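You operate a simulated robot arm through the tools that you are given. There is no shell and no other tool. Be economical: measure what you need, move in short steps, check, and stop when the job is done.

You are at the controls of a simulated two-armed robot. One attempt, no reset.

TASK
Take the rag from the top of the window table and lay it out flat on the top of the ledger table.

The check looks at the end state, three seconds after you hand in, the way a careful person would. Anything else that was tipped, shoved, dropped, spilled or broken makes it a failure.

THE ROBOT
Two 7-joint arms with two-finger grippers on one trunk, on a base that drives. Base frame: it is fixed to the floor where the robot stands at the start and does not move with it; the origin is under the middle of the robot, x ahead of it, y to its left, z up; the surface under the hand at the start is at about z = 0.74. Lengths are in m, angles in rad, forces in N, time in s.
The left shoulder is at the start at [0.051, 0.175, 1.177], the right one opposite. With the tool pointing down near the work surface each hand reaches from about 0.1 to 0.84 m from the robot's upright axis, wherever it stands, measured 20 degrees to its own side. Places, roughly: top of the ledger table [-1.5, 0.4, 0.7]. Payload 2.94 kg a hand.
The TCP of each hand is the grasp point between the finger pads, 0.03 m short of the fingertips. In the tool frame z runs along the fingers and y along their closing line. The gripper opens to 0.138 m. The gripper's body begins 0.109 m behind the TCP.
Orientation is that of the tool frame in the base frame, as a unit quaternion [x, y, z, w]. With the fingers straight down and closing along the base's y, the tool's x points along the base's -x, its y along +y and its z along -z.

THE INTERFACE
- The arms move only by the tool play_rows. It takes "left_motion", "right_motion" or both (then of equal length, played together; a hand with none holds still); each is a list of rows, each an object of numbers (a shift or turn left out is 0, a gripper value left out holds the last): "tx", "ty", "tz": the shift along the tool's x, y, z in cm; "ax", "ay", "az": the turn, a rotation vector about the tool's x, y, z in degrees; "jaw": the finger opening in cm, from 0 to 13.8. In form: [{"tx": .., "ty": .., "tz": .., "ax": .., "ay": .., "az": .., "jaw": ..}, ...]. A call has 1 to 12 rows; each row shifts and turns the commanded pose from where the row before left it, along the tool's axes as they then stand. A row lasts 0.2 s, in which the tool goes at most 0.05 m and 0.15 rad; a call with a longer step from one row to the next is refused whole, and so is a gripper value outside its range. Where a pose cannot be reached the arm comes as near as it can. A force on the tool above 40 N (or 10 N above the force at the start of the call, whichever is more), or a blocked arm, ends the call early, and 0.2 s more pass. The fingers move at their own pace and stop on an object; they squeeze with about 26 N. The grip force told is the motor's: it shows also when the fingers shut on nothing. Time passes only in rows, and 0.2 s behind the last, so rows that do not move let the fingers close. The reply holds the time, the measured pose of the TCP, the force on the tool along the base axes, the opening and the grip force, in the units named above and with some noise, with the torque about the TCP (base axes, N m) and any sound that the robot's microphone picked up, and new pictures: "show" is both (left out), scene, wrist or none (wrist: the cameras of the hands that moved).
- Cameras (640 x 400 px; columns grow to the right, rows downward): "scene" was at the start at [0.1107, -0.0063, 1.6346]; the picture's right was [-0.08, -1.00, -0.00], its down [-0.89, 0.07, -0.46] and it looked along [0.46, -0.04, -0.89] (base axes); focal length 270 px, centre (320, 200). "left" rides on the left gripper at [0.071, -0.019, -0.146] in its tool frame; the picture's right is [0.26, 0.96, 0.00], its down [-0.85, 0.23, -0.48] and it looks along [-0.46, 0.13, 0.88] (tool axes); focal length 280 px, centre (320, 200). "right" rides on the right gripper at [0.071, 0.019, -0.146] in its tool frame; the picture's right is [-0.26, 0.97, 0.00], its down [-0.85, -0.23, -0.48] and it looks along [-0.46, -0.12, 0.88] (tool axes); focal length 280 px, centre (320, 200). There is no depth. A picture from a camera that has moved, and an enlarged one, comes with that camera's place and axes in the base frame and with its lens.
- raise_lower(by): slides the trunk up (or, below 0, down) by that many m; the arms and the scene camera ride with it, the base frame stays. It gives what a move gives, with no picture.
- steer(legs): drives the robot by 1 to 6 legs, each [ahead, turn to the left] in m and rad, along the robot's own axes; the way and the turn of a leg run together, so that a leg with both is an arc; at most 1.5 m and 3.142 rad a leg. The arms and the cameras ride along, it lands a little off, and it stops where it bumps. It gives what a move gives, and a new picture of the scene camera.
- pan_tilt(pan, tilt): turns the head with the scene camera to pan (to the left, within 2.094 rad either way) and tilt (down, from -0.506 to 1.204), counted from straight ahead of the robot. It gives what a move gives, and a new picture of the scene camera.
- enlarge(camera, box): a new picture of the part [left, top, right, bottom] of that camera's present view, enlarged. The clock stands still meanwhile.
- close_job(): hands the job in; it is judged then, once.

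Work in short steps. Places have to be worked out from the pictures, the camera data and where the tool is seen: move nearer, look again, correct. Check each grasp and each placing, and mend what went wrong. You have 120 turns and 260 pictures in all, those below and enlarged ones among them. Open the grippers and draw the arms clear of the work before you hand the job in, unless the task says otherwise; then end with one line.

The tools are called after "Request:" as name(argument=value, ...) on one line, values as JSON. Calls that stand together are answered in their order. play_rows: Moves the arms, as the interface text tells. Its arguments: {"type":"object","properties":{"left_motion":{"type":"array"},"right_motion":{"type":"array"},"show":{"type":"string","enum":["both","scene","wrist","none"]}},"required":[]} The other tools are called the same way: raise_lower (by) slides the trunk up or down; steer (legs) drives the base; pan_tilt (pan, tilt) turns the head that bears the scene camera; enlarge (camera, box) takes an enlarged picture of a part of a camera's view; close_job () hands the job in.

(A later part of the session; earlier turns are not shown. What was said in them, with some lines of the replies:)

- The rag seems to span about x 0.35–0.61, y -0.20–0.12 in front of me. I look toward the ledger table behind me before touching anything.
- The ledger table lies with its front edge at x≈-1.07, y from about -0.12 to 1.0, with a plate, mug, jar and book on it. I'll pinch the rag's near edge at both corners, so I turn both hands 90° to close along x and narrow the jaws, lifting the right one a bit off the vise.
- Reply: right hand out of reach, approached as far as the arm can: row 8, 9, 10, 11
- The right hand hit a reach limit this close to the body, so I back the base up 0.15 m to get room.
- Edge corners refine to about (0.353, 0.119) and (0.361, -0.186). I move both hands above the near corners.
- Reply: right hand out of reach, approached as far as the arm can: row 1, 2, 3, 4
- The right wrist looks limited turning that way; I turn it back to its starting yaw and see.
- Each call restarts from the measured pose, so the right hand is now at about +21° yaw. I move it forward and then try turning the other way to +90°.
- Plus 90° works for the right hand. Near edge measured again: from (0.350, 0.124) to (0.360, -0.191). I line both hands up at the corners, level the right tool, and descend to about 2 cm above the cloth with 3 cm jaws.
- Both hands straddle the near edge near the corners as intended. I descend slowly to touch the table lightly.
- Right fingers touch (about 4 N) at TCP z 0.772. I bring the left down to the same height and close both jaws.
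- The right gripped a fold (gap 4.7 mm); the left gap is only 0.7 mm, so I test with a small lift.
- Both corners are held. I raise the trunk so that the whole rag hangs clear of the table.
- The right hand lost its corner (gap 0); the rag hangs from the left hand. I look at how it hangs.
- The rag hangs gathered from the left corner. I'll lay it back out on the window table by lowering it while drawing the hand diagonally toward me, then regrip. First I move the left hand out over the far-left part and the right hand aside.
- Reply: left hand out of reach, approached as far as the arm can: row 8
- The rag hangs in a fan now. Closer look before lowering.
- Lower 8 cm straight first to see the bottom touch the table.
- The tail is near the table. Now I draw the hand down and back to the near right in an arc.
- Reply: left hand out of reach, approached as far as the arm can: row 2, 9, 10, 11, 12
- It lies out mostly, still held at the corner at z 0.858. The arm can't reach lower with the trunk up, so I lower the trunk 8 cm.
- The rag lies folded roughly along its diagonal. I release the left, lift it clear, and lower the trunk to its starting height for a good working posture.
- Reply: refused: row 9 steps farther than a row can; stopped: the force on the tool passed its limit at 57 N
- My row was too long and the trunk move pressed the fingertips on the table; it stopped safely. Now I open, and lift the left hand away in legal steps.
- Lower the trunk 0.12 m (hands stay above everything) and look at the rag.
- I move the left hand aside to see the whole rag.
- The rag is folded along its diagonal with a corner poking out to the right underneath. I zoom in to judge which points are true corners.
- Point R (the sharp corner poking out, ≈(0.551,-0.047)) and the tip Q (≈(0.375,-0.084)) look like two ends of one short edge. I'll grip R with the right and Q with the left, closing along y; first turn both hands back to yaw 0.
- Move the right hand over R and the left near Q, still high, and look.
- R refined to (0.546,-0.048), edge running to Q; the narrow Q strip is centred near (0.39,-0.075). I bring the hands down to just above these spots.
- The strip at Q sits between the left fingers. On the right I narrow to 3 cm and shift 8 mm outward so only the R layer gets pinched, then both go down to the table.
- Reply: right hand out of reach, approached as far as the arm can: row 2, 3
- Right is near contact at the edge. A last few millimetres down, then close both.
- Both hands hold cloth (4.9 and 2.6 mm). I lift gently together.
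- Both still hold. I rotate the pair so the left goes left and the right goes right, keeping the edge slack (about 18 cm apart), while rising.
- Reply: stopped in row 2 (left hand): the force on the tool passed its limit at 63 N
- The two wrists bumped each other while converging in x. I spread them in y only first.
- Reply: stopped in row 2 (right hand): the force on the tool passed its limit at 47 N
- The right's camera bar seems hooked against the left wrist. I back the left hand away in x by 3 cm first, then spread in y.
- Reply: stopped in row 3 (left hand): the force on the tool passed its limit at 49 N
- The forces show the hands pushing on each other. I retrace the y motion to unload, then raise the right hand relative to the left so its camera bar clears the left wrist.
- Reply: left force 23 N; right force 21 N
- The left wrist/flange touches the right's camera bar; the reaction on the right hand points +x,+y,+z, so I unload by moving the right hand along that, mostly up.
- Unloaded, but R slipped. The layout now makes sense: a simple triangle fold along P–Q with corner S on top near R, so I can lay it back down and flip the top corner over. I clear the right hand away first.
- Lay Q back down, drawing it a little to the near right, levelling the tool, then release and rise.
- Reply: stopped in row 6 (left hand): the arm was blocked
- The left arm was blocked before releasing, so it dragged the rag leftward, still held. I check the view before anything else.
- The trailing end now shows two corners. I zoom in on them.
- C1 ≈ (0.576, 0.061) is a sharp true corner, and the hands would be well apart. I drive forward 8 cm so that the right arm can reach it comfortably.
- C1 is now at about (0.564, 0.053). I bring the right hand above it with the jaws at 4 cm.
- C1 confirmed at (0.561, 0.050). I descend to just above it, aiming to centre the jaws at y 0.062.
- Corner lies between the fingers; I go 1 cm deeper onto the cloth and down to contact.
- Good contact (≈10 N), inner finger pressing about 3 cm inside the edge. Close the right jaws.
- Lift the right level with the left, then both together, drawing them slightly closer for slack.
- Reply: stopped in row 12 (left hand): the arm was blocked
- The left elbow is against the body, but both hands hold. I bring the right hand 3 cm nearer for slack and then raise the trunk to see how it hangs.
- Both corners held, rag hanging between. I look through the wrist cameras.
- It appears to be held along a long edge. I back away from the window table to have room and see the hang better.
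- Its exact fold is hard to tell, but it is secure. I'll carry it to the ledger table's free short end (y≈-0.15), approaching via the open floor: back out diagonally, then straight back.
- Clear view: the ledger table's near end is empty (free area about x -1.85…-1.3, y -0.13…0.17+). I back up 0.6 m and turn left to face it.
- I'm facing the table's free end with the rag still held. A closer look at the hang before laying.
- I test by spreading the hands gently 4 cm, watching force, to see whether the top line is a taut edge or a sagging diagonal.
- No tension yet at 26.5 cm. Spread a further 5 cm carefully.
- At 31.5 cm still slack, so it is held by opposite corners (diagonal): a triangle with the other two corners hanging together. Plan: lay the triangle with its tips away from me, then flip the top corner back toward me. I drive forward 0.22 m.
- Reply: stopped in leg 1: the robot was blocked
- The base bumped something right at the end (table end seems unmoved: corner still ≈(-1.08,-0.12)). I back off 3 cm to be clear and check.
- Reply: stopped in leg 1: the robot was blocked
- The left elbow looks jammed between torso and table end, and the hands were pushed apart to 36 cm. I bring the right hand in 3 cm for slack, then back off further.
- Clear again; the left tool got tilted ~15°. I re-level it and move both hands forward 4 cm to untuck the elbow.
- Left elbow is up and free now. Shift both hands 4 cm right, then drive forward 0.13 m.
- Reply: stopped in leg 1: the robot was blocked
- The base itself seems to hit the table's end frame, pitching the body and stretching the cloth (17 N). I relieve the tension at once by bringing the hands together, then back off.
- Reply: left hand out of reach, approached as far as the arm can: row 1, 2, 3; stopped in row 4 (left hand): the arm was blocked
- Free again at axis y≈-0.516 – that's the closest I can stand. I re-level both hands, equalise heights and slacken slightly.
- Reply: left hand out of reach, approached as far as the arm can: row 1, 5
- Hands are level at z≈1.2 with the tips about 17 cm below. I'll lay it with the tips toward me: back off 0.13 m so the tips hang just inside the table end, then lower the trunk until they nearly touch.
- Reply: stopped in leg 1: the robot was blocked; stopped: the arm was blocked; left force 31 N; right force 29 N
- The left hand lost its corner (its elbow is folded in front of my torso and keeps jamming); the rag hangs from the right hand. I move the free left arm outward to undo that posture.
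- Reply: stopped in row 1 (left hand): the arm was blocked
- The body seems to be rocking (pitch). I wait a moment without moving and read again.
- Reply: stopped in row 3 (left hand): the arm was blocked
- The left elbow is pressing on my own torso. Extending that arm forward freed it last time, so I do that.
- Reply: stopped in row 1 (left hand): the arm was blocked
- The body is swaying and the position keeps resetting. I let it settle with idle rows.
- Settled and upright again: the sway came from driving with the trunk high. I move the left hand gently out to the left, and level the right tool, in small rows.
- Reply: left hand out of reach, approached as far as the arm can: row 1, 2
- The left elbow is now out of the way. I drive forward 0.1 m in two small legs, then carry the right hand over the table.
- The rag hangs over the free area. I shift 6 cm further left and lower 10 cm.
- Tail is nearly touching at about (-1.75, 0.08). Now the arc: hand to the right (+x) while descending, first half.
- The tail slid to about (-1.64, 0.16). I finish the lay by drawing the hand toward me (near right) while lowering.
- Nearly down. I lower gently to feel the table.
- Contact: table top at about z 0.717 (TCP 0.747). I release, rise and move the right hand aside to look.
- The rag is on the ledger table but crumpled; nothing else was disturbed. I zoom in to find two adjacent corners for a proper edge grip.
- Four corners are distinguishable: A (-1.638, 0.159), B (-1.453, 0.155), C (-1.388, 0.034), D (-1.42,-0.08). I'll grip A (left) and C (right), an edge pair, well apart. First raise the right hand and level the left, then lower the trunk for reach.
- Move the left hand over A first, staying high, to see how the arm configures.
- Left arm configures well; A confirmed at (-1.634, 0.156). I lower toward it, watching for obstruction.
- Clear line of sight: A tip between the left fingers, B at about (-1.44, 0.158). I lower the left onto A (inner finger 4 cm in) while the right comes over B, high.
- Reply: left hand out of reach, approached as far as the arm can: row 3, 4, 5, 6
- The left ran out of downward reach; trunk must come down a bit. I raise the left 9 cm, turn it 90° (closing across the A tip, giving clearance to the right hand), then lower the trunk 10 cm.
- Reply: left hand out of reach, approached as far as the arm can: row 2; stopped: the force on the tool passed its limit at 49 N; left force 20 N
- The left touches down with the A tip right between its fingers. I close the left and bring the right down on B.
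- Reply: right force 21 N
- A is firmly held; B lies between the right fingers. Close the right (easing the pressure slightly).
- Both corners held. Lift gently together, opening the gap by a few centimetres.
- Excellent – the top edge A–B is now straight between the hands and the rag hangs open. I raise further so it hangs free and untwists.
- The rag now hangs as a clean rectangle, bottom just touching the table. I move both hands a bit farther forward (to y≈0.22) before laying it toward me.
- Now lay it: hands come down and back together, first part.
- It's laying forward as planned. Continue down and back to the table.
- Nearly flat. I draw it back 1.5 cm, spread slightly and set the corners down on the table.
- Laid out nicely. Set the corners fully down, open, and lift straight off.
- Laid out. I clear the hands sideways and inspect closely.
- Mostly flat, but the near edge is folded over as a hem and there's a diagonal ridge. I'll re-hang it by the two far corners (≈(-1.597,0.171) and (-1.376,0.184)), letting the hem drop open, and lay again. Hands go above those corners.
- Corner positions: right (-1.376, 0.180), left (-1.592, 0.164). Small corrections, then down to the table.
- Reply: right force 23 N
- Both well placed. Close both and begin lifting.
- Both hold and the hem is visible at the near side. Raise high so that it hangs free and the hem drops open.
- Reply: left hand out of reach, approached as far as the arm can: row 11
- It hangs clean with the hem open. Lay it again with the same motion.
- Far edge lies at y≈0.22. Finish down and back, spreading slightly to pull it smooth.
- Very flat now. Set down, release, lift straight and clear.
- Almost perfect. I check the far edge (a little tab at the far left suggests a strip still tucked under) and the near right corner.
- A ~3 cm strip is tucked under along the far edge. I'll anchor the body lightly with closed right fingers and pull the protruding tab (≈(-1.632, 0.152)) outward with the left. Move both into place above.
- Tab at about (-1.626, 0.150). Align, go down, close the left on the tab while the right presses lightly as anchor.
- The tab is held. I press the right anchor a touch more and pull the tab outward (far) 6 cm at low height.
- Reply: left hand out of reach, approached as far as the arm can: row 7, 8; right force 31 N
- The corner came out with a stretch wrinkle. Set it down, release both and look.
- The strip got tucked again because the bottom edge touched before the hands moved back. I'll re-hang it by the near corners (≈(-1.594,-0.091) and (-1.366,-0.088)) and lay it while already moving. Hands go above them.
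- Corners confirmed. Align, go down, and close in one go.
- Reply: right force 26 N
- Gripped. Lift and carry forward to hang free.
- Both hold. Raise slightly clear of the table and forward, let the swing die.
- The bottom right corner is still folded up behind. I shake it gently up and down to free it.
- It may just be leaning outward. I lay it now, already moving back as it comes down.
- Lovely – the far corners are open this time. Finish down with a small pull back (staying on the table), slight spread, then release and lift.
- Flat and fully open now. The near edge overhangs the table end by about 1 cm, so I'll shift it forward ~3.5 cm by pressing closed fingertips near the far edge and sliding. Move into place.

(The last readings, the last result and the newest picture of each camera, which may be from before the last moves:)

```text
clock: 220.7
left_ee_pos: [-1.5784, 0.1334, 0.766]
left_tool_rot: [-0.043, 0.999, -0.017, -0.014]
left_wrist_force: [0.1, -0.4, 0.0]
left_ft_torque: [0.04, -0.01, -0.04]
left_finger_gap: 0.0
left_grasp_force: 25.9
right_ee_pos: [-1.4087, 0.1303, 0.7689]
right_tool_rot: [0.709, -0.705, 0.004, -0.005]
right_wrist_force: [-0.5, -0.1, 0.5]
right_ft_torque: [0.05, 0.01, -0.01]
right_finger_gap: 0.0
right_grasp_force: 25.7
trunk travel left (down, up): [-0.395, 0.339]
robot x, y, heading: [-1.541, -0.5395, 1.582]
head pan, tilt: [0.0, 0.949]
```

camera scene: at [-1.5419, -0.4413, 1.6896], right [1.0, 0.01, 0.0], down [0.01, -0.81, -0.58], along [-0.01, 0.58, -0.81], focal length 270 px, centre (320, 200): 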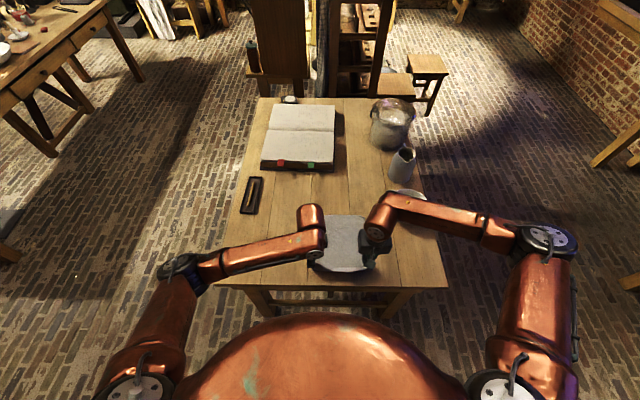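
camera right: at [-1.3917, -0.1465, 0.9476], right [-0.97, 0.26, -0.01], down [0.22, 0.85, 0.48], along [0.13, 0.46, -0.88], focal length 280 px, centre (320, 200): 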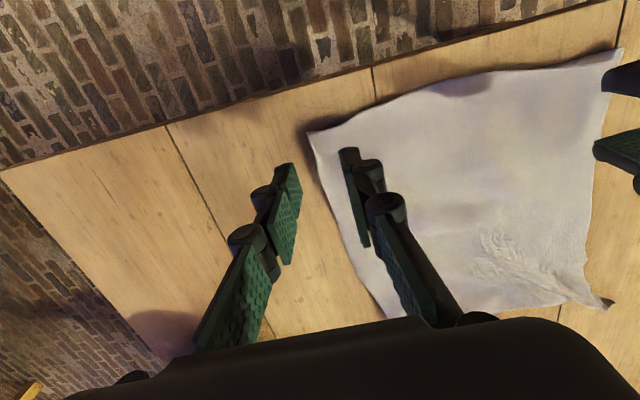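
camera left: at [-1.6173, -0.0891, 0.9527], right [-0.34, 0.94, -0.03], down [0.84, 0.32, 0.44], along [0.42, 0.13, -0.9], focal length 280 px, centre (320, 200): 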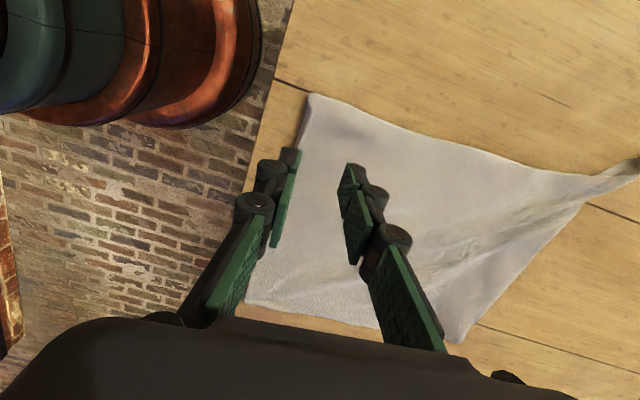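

Press lightly, slide forward 3.5 cm, and lift.

Request:
play_rows(left_motion=[{"tz": 1.3}, {"tz": 0.9}, {"ty": 0.7}, {"ty": 0.7}, {"ty": 0.7}, {"ty": 0.7}, {"ty": 0.7}, {}, {"tz": -2}, {"tz": -4}, {"tz": -4}, {"tz": -4}], right_motion=[{"tz": 1.5}, {"tz": 0.9}, {"tx": -0.7}, {"tx": -0.7}, {"tx": -0.7}, {"tx": -0.7}, {"tx": -0.7}, {}, {"tz": -2}, {"tz": -4}, {"tz": -4}, {"tz": -4}], show="none")

Request:
play_rows(left_motion=[{"tx": 4.5}, {"tx": 4.5}, {"tx": 4.5}, {"tx": 4}], right_motion=[{"ty": -4.5, "tx": 1}, {"ty": -4, "tx": 2}, {"ty": -3, "tx": 3}, {"tx": 4}], show="none")

Request:
enlarge(camera="scene", box=[270, 180, 410, 300])

```text
clock: 221.8
left_ee_pos: [-1.5804, 0.1537, 0.7479]
left_tool_rot: [-0.042, 0.999, -0.013, -0.012]
left_wrist_force: [0.5, -1.0, 15.7]
left_ft_torque: [0.1, -0.09, -0.01]
left_finger_gap: 0.0001
left_grasp_force: 26.5
right_ee_pos: [-1.4094, 0.1476, 0.7478]
right_tool_rot: [0.71, -0.705, 0.001, -0.005]
right_wrist_force: [0.0, 0.5, 9.2]
right_ft_torque: [0.0, 0.03, -0.03]
right_finger_gap: 0.0
right_grasp_force: 25.9
trunk travel left (down, up): [-0.395, 0.339]
robot x, y, heading: [-1.5414, -0.5376, 1.583]
head pan, tilt: [0.0, 0.949]
stopped in row 5 (left hand): the force on the tool passed its limit at 44 N (the readings are from after the stop); the commanded pose is now the measured one
```

```text
clock: 222.8
left_ee_pos: [-1.7592, 0.136, 0.7473]
left_tool_rot: [-0.043, 0.999, -0.016, -0.014]
left_wrist_force: [-1.1, -0.4, 12.6]
left_ft_torque: [0.08, -0.1, 0.01]
left_finger_gap: 0.0001
left_grasp_force: 25.8
right_ee_pos: [-1.2946, 0.0446, 0.7467]
right_tool_rot: [0.709, -0.705, 0.005, -0.005]
right_wrist_force: [1.4, -1.2, 8.4]
right_ft_torque: [-0.04, -0.01, 0.0]
right_finger_gap: 0.0001
right_grasp_force: 26.1
trunk travel left (down, up): [-0.395, 0.339]
robot x, y, heading: [-1.5406, -0.5388, 1.58]
head pan, tilt: [0.0, 0.949]
```

```text
3.33 times, centred on (340, 240) of scene
camera zoom: at [-1.5428, -0.4431, 1.6897], right [1.0, 0.01, 0.0], down [0.01, -0.81, -0.58], along [-0.01, 0.58, -0.81], focal length 900 px, centre (253, 67)
```

zoom: 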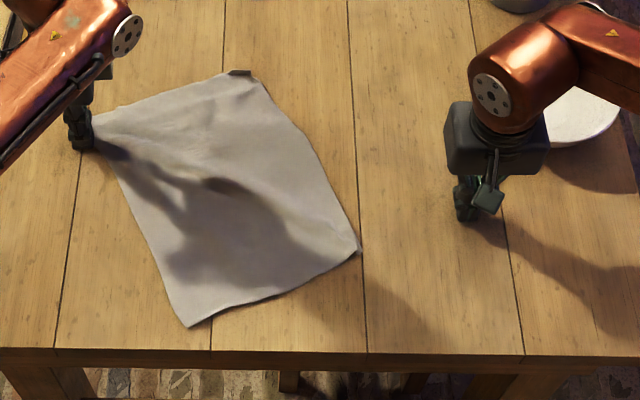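

The press stopped early and my sideways move dragged the rag, but it's still flat, rotated and fully on the table. Lift both hands straight up now.

Request:
play_rows(left_motion=[{"tz": -2}, {"tz": -4}, {"tz": -4.5}, {"tz": -4.5}, {}], right_motion=[{"tz": -2}, {"tz": -4}, {"tz": -4.5}, {"tz": -4.5}, {}], show="scene")

Request:
enlarge(camera="scene", box=[240, 180, 400, 300])

```text
clock: 224.0
left_ee_pos: [-1.7508, 0.1418, 0.8968]
left_tool_rot: [-0.042, 0.999, -0.017, -0.013]
left_wrist_force: [0.1, -0.3, 0.3]
left_ft_torque: [-0.05, 0.0, -0.03]
left_finger_gap: 0.0
left_grasp_force: 26.5
right_ee_pos: [-1.292, 0.0459, 0.8946]
right_tool_rot: [0.708, -0.706, 0.005, -0.004]
right_wrist_force: [-0.7, 0.0, 0.7]
right_ft_torque: [-0.04, 0.01, 0.0]
right_finger_gap: 0.0
right_grasp_force: 26.2
trunk travel left (down, up): [-0.395, 0.339]
robot x, y, heading: [-1.5389, -0.5394, 1.583]
head pan, tilt: [0.0, 0.949]
camera scene: at [-1.5421, -0.44, 1.6894], right [1.0, 0.01, 0.0], down [0.01, -0.81, -0.58], along [-0.01, 0.58, -0.81], focal length 270 px, centre (320, 200)
```

scene: 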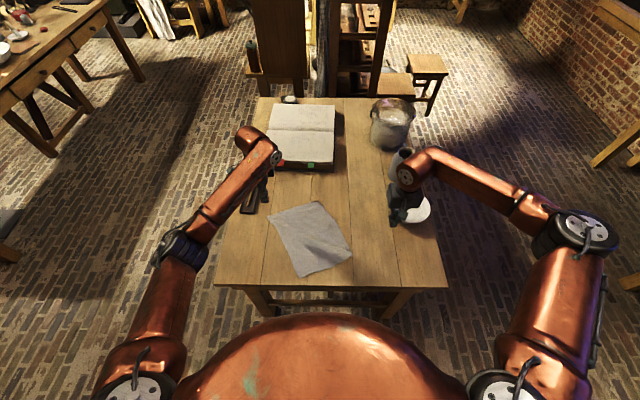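

```text
3.33 times, centred on (320, 240) of scene
camera zoom: at [-1.5421, -0.44, 1.6894], right [1.0, 0.01, 0.0], down [0.01, -0.81, -0.58], along [-0.01, 0.58, -0.81], focal length 900 px, centre (320, 67)
```

zoom: 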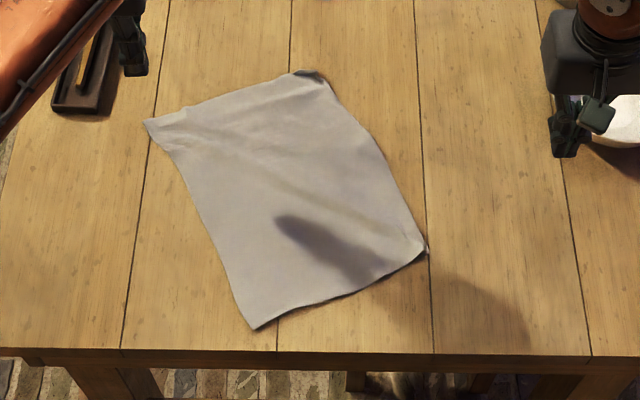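

The rag lies flat and completely on the table, clear of everything. Now open the grippers, raise a little, and back away.

Request:
play_rows(left_motion=[{"tz": -3, "jaw": 4}, {"tz": -3}, {}, {}], right_motion=[{"tz": -3, "jaw": 4}, {"tz": -3}, {}, {}], show="none")

Request:
steer(legs=[[-0.15, 0], [-0.2, 0]])

```text
clock: 225.0
left_ee_pos: [-1.7515, 0.1446, 0.96]
left_tool_rot: [-0.042, 0.999, -0.017, -0.012]
left_wrist_force: [-0.7, -0.2, 0.4]
left_ft_torque: [0.0, 0.03, 0.0]
left_finger_gap: 0.0402
left_grasp_force: 0.1
right_ee_pos: [-1.2959, 0.0461, 0.955]
right_tool_rot: [0.709, -0.705, 0.004, -0.005]
right_wrist_force: [-0.2, -0.5, -0.8]
right_ft_torque: [-0.01, 0.0, 0.02]
right_finger_gap: 0.0399
right_grasp_force: 0.2
trunk travel left (down, up): [-0.395, 0.339]
robot x, y, heading: [-1.5412, -0.5421, 1.576]
head pan, tilt: [0.0, 0.949]
```

```text
clock: 226.2
left_ee_pos: [-1.7561, 0.0252, 0.9687]
left_tool_rot: [-0.064, 0.998, 0.003, 0.003]
left_wrist_force: [0.2, -0.3, 0.1]
left_ft_torque: [-0.03, 0.0, 0.04]
left_finger_gap: 0.0399
left_grasp_force: 0.1
right_ee_pos: [-1.294, -0.0861, 0.9689]
right_tool_rot: [-0.706, 0.708, 0.005, 0.014]
right_wrist_force: [0.1, -0.1, -0.6]
right_ft_torque: [-0.07, -0.08, 0.0]
right_finger_gap: 0.0399
right_grasp_force: 0.0
trunk travel left (down, up): [-0.395, 0.339]
robot x, y, heading: [-1.5404, -0.6476, 1.583]
head pan, tilt: [0.0, 0.949]
stopped in leg 1: the robot was blocked; the commanded pose is now the measured one
camera scene: at [-1.5418, -0.5163, 1.6898], right [1.0, 0.01, 0.0], down [0.01, -0.82, -0.57], along [-0.01, 0.57, -0.82], focal length 270 px, centre (320, 200)
```

scene: 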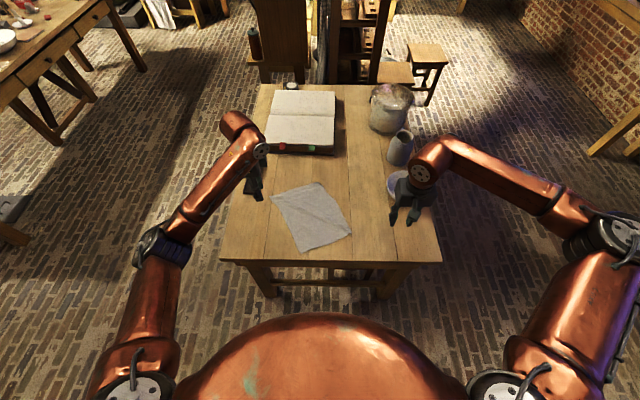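

The base lurched and stopped (as before). I let it settle, move both hands outward off the table and glance behind for anything touched.

Request:
play_rows(left_motion=[{}, {}, {}, {"tx": 3, "tz": -1}, {"tx": 4}, {"tx": 4}, {"tx": 4}, {"tx": 4}, {}, {}], right_motion=[{}, {}, {}, {"ty": -3, "tz": -1}, {"ty": -4}, {"ty": -4}, {"ty": -4}, {"ty": -4}, {}, {}], show="scene")

Request:
pan_tilt(pan=2.09, tilt=0.9)

Request:
pan_tilt(pan=-2.09, tilt=0.9)

```text
clock: 226.8
left_ee_pos: [-1.7591, 0.009, 0.9723]
left_tool_rot: [-0.111, 0.992, 0.03, 0.047]
left_wrist_force: [-1.8, -0.3, -1.1]
left_ft_torque: [-0.06, -0.21, 0.01]
left_finger_gap: 0.04
left_grasp_force: 0.0
right_ee_pos: [-1.2817, -0.1202, 0.9884]
right_tool_rot: [-0.689, 0.724, 0.02, 0.035]
right_wrist_force: [0.6, 1.0, -0.8]
right_ft_torque: [-0.09, 0.04, 0.01]
right_finger_gap: 0.04
right_grasp_force: 0.0
trunk travel left (down, up): [-0.395, 0.339]
robot x, y, heading: [-1.5405, -0.6482, 1.583]
head pan, tilt: [0.0, 0.949]
stopped in row 2 (left hand): the arm was blocked; the commanded pose is now the measured one
camera scene: at [-1.5441, -0.4655, 1.6908], right [1.0, 0.01, 0.0], down [0.01, -0.84, -0.54], along [-0.01, 0.54, -0.84], focal length 270 px, centre (320, 200)
```

scene: 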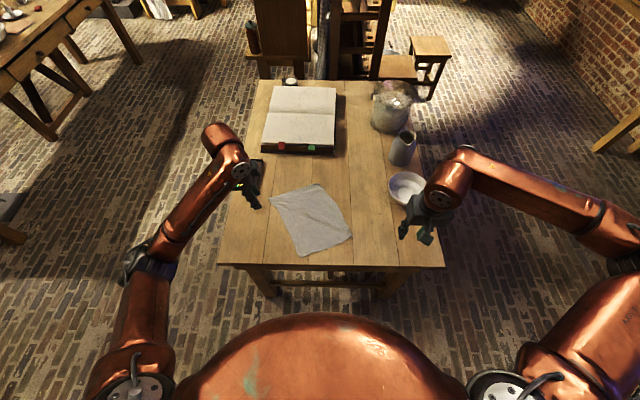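

```text
clock: 228.8
left_ee_pos: [-1.7505, -0.0182, 0.9926]
left_tool_rot: [-0.079, 0.996, 0.042, 0.029]
left_wrist_force: [-0.7, -0.2, -0.4]
left_ft_torque: [0.08, -0.04, 0.01]
left_finger_gap: 0.0402
left_grasp_force: 0.0
right_ee_pos: [-1.2898, -0.1412, 0.9906]
right_tool_rot: [-0.704, 0.709, 0.025, 0.034]
right_wrist_force: [0.9, -0.1, -0.8]
right_ft_torque: [0.1, 0.01, 0.02]
right_finger_gap: 0.0398
right_grasp_force: 0.0
trunk travel left (down, up): [-0.395, 0.339]
robot x, y, heading: [-1.5408, -0.6477, 1.583]
head pan, tilt: [2.089, 0.901]
camera scene: at [-1.6052, -0.6638, 1.6931], right [-0.51, 0.86, 0.0], down [0.68, 0.4, -0.62], along [-0.54, -0.31, -0.78], focal length 270 px, centre (320, 200)
```

scene: 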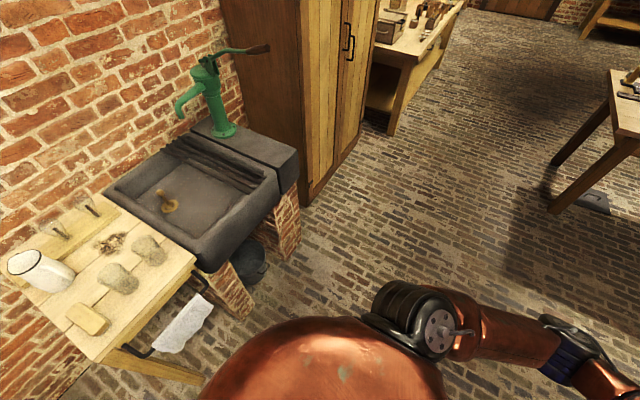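

```text
clock: 232.2
left_ee_pos: [-1.7527, -0.0118, 0.988]
left_tool_rot: [-0.08, 0.996, 0.037, 0.026]
left_wrist_force: [0.6, -0.1, 0.1]
left_ft_torque: [0.0, 0.02, -0.01]
left_finger_gap: 0.04
left_grasp_force: 0.1
right_ee_pos: [-1.2905, -0.1341, 0.9881]
right_tool_rot: [-0.704, 0.709, 0.022, 0.033]
right_wrist_force: [-0.5, 0.0, 0.1]
right_ft_torque: [-0.02, 0.0, 0.0]
right_finger_gap: 0.04
right_grasp_force: 0.1
trunk travel left (down, up): [-0.395, 0.339]
robot x, y, heading: [-1.5392, -0.6463, 1.579]
head pan, tilt: [-2.089, 0.901]
camera scene: at [-1.4742, -0.6577, 1.6933], right [-0.48, -0.88, 0.0], down [-0.69, 0.38, -0.62], along [0.54, -0.3, -0.78], focal length 270 px, centre (320, 200)
```

scene: 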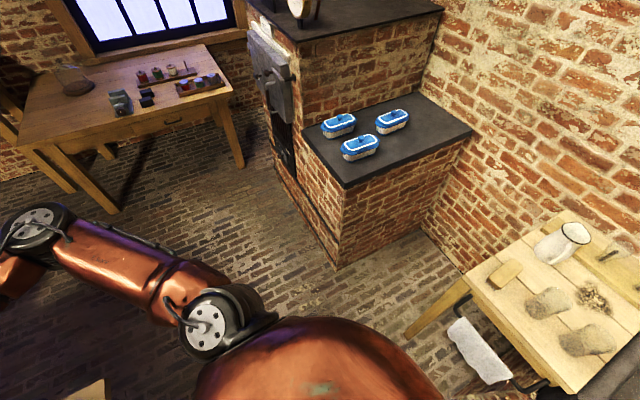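

The rag is laid out flat on the ledger table, fully on it and touching nothing. Everything in view on both tables and on the washstand behind me is still standing. The grippers are open and the arms are clear of the work.

Request:
close_job()

```text
The job is handed in.
```

I took the rag from the window table and laid it out flat on the ledger table. It sits slightly turned, with a few small wrinkles, and nothing else looked tipped, moved or dropped in the last pictures.
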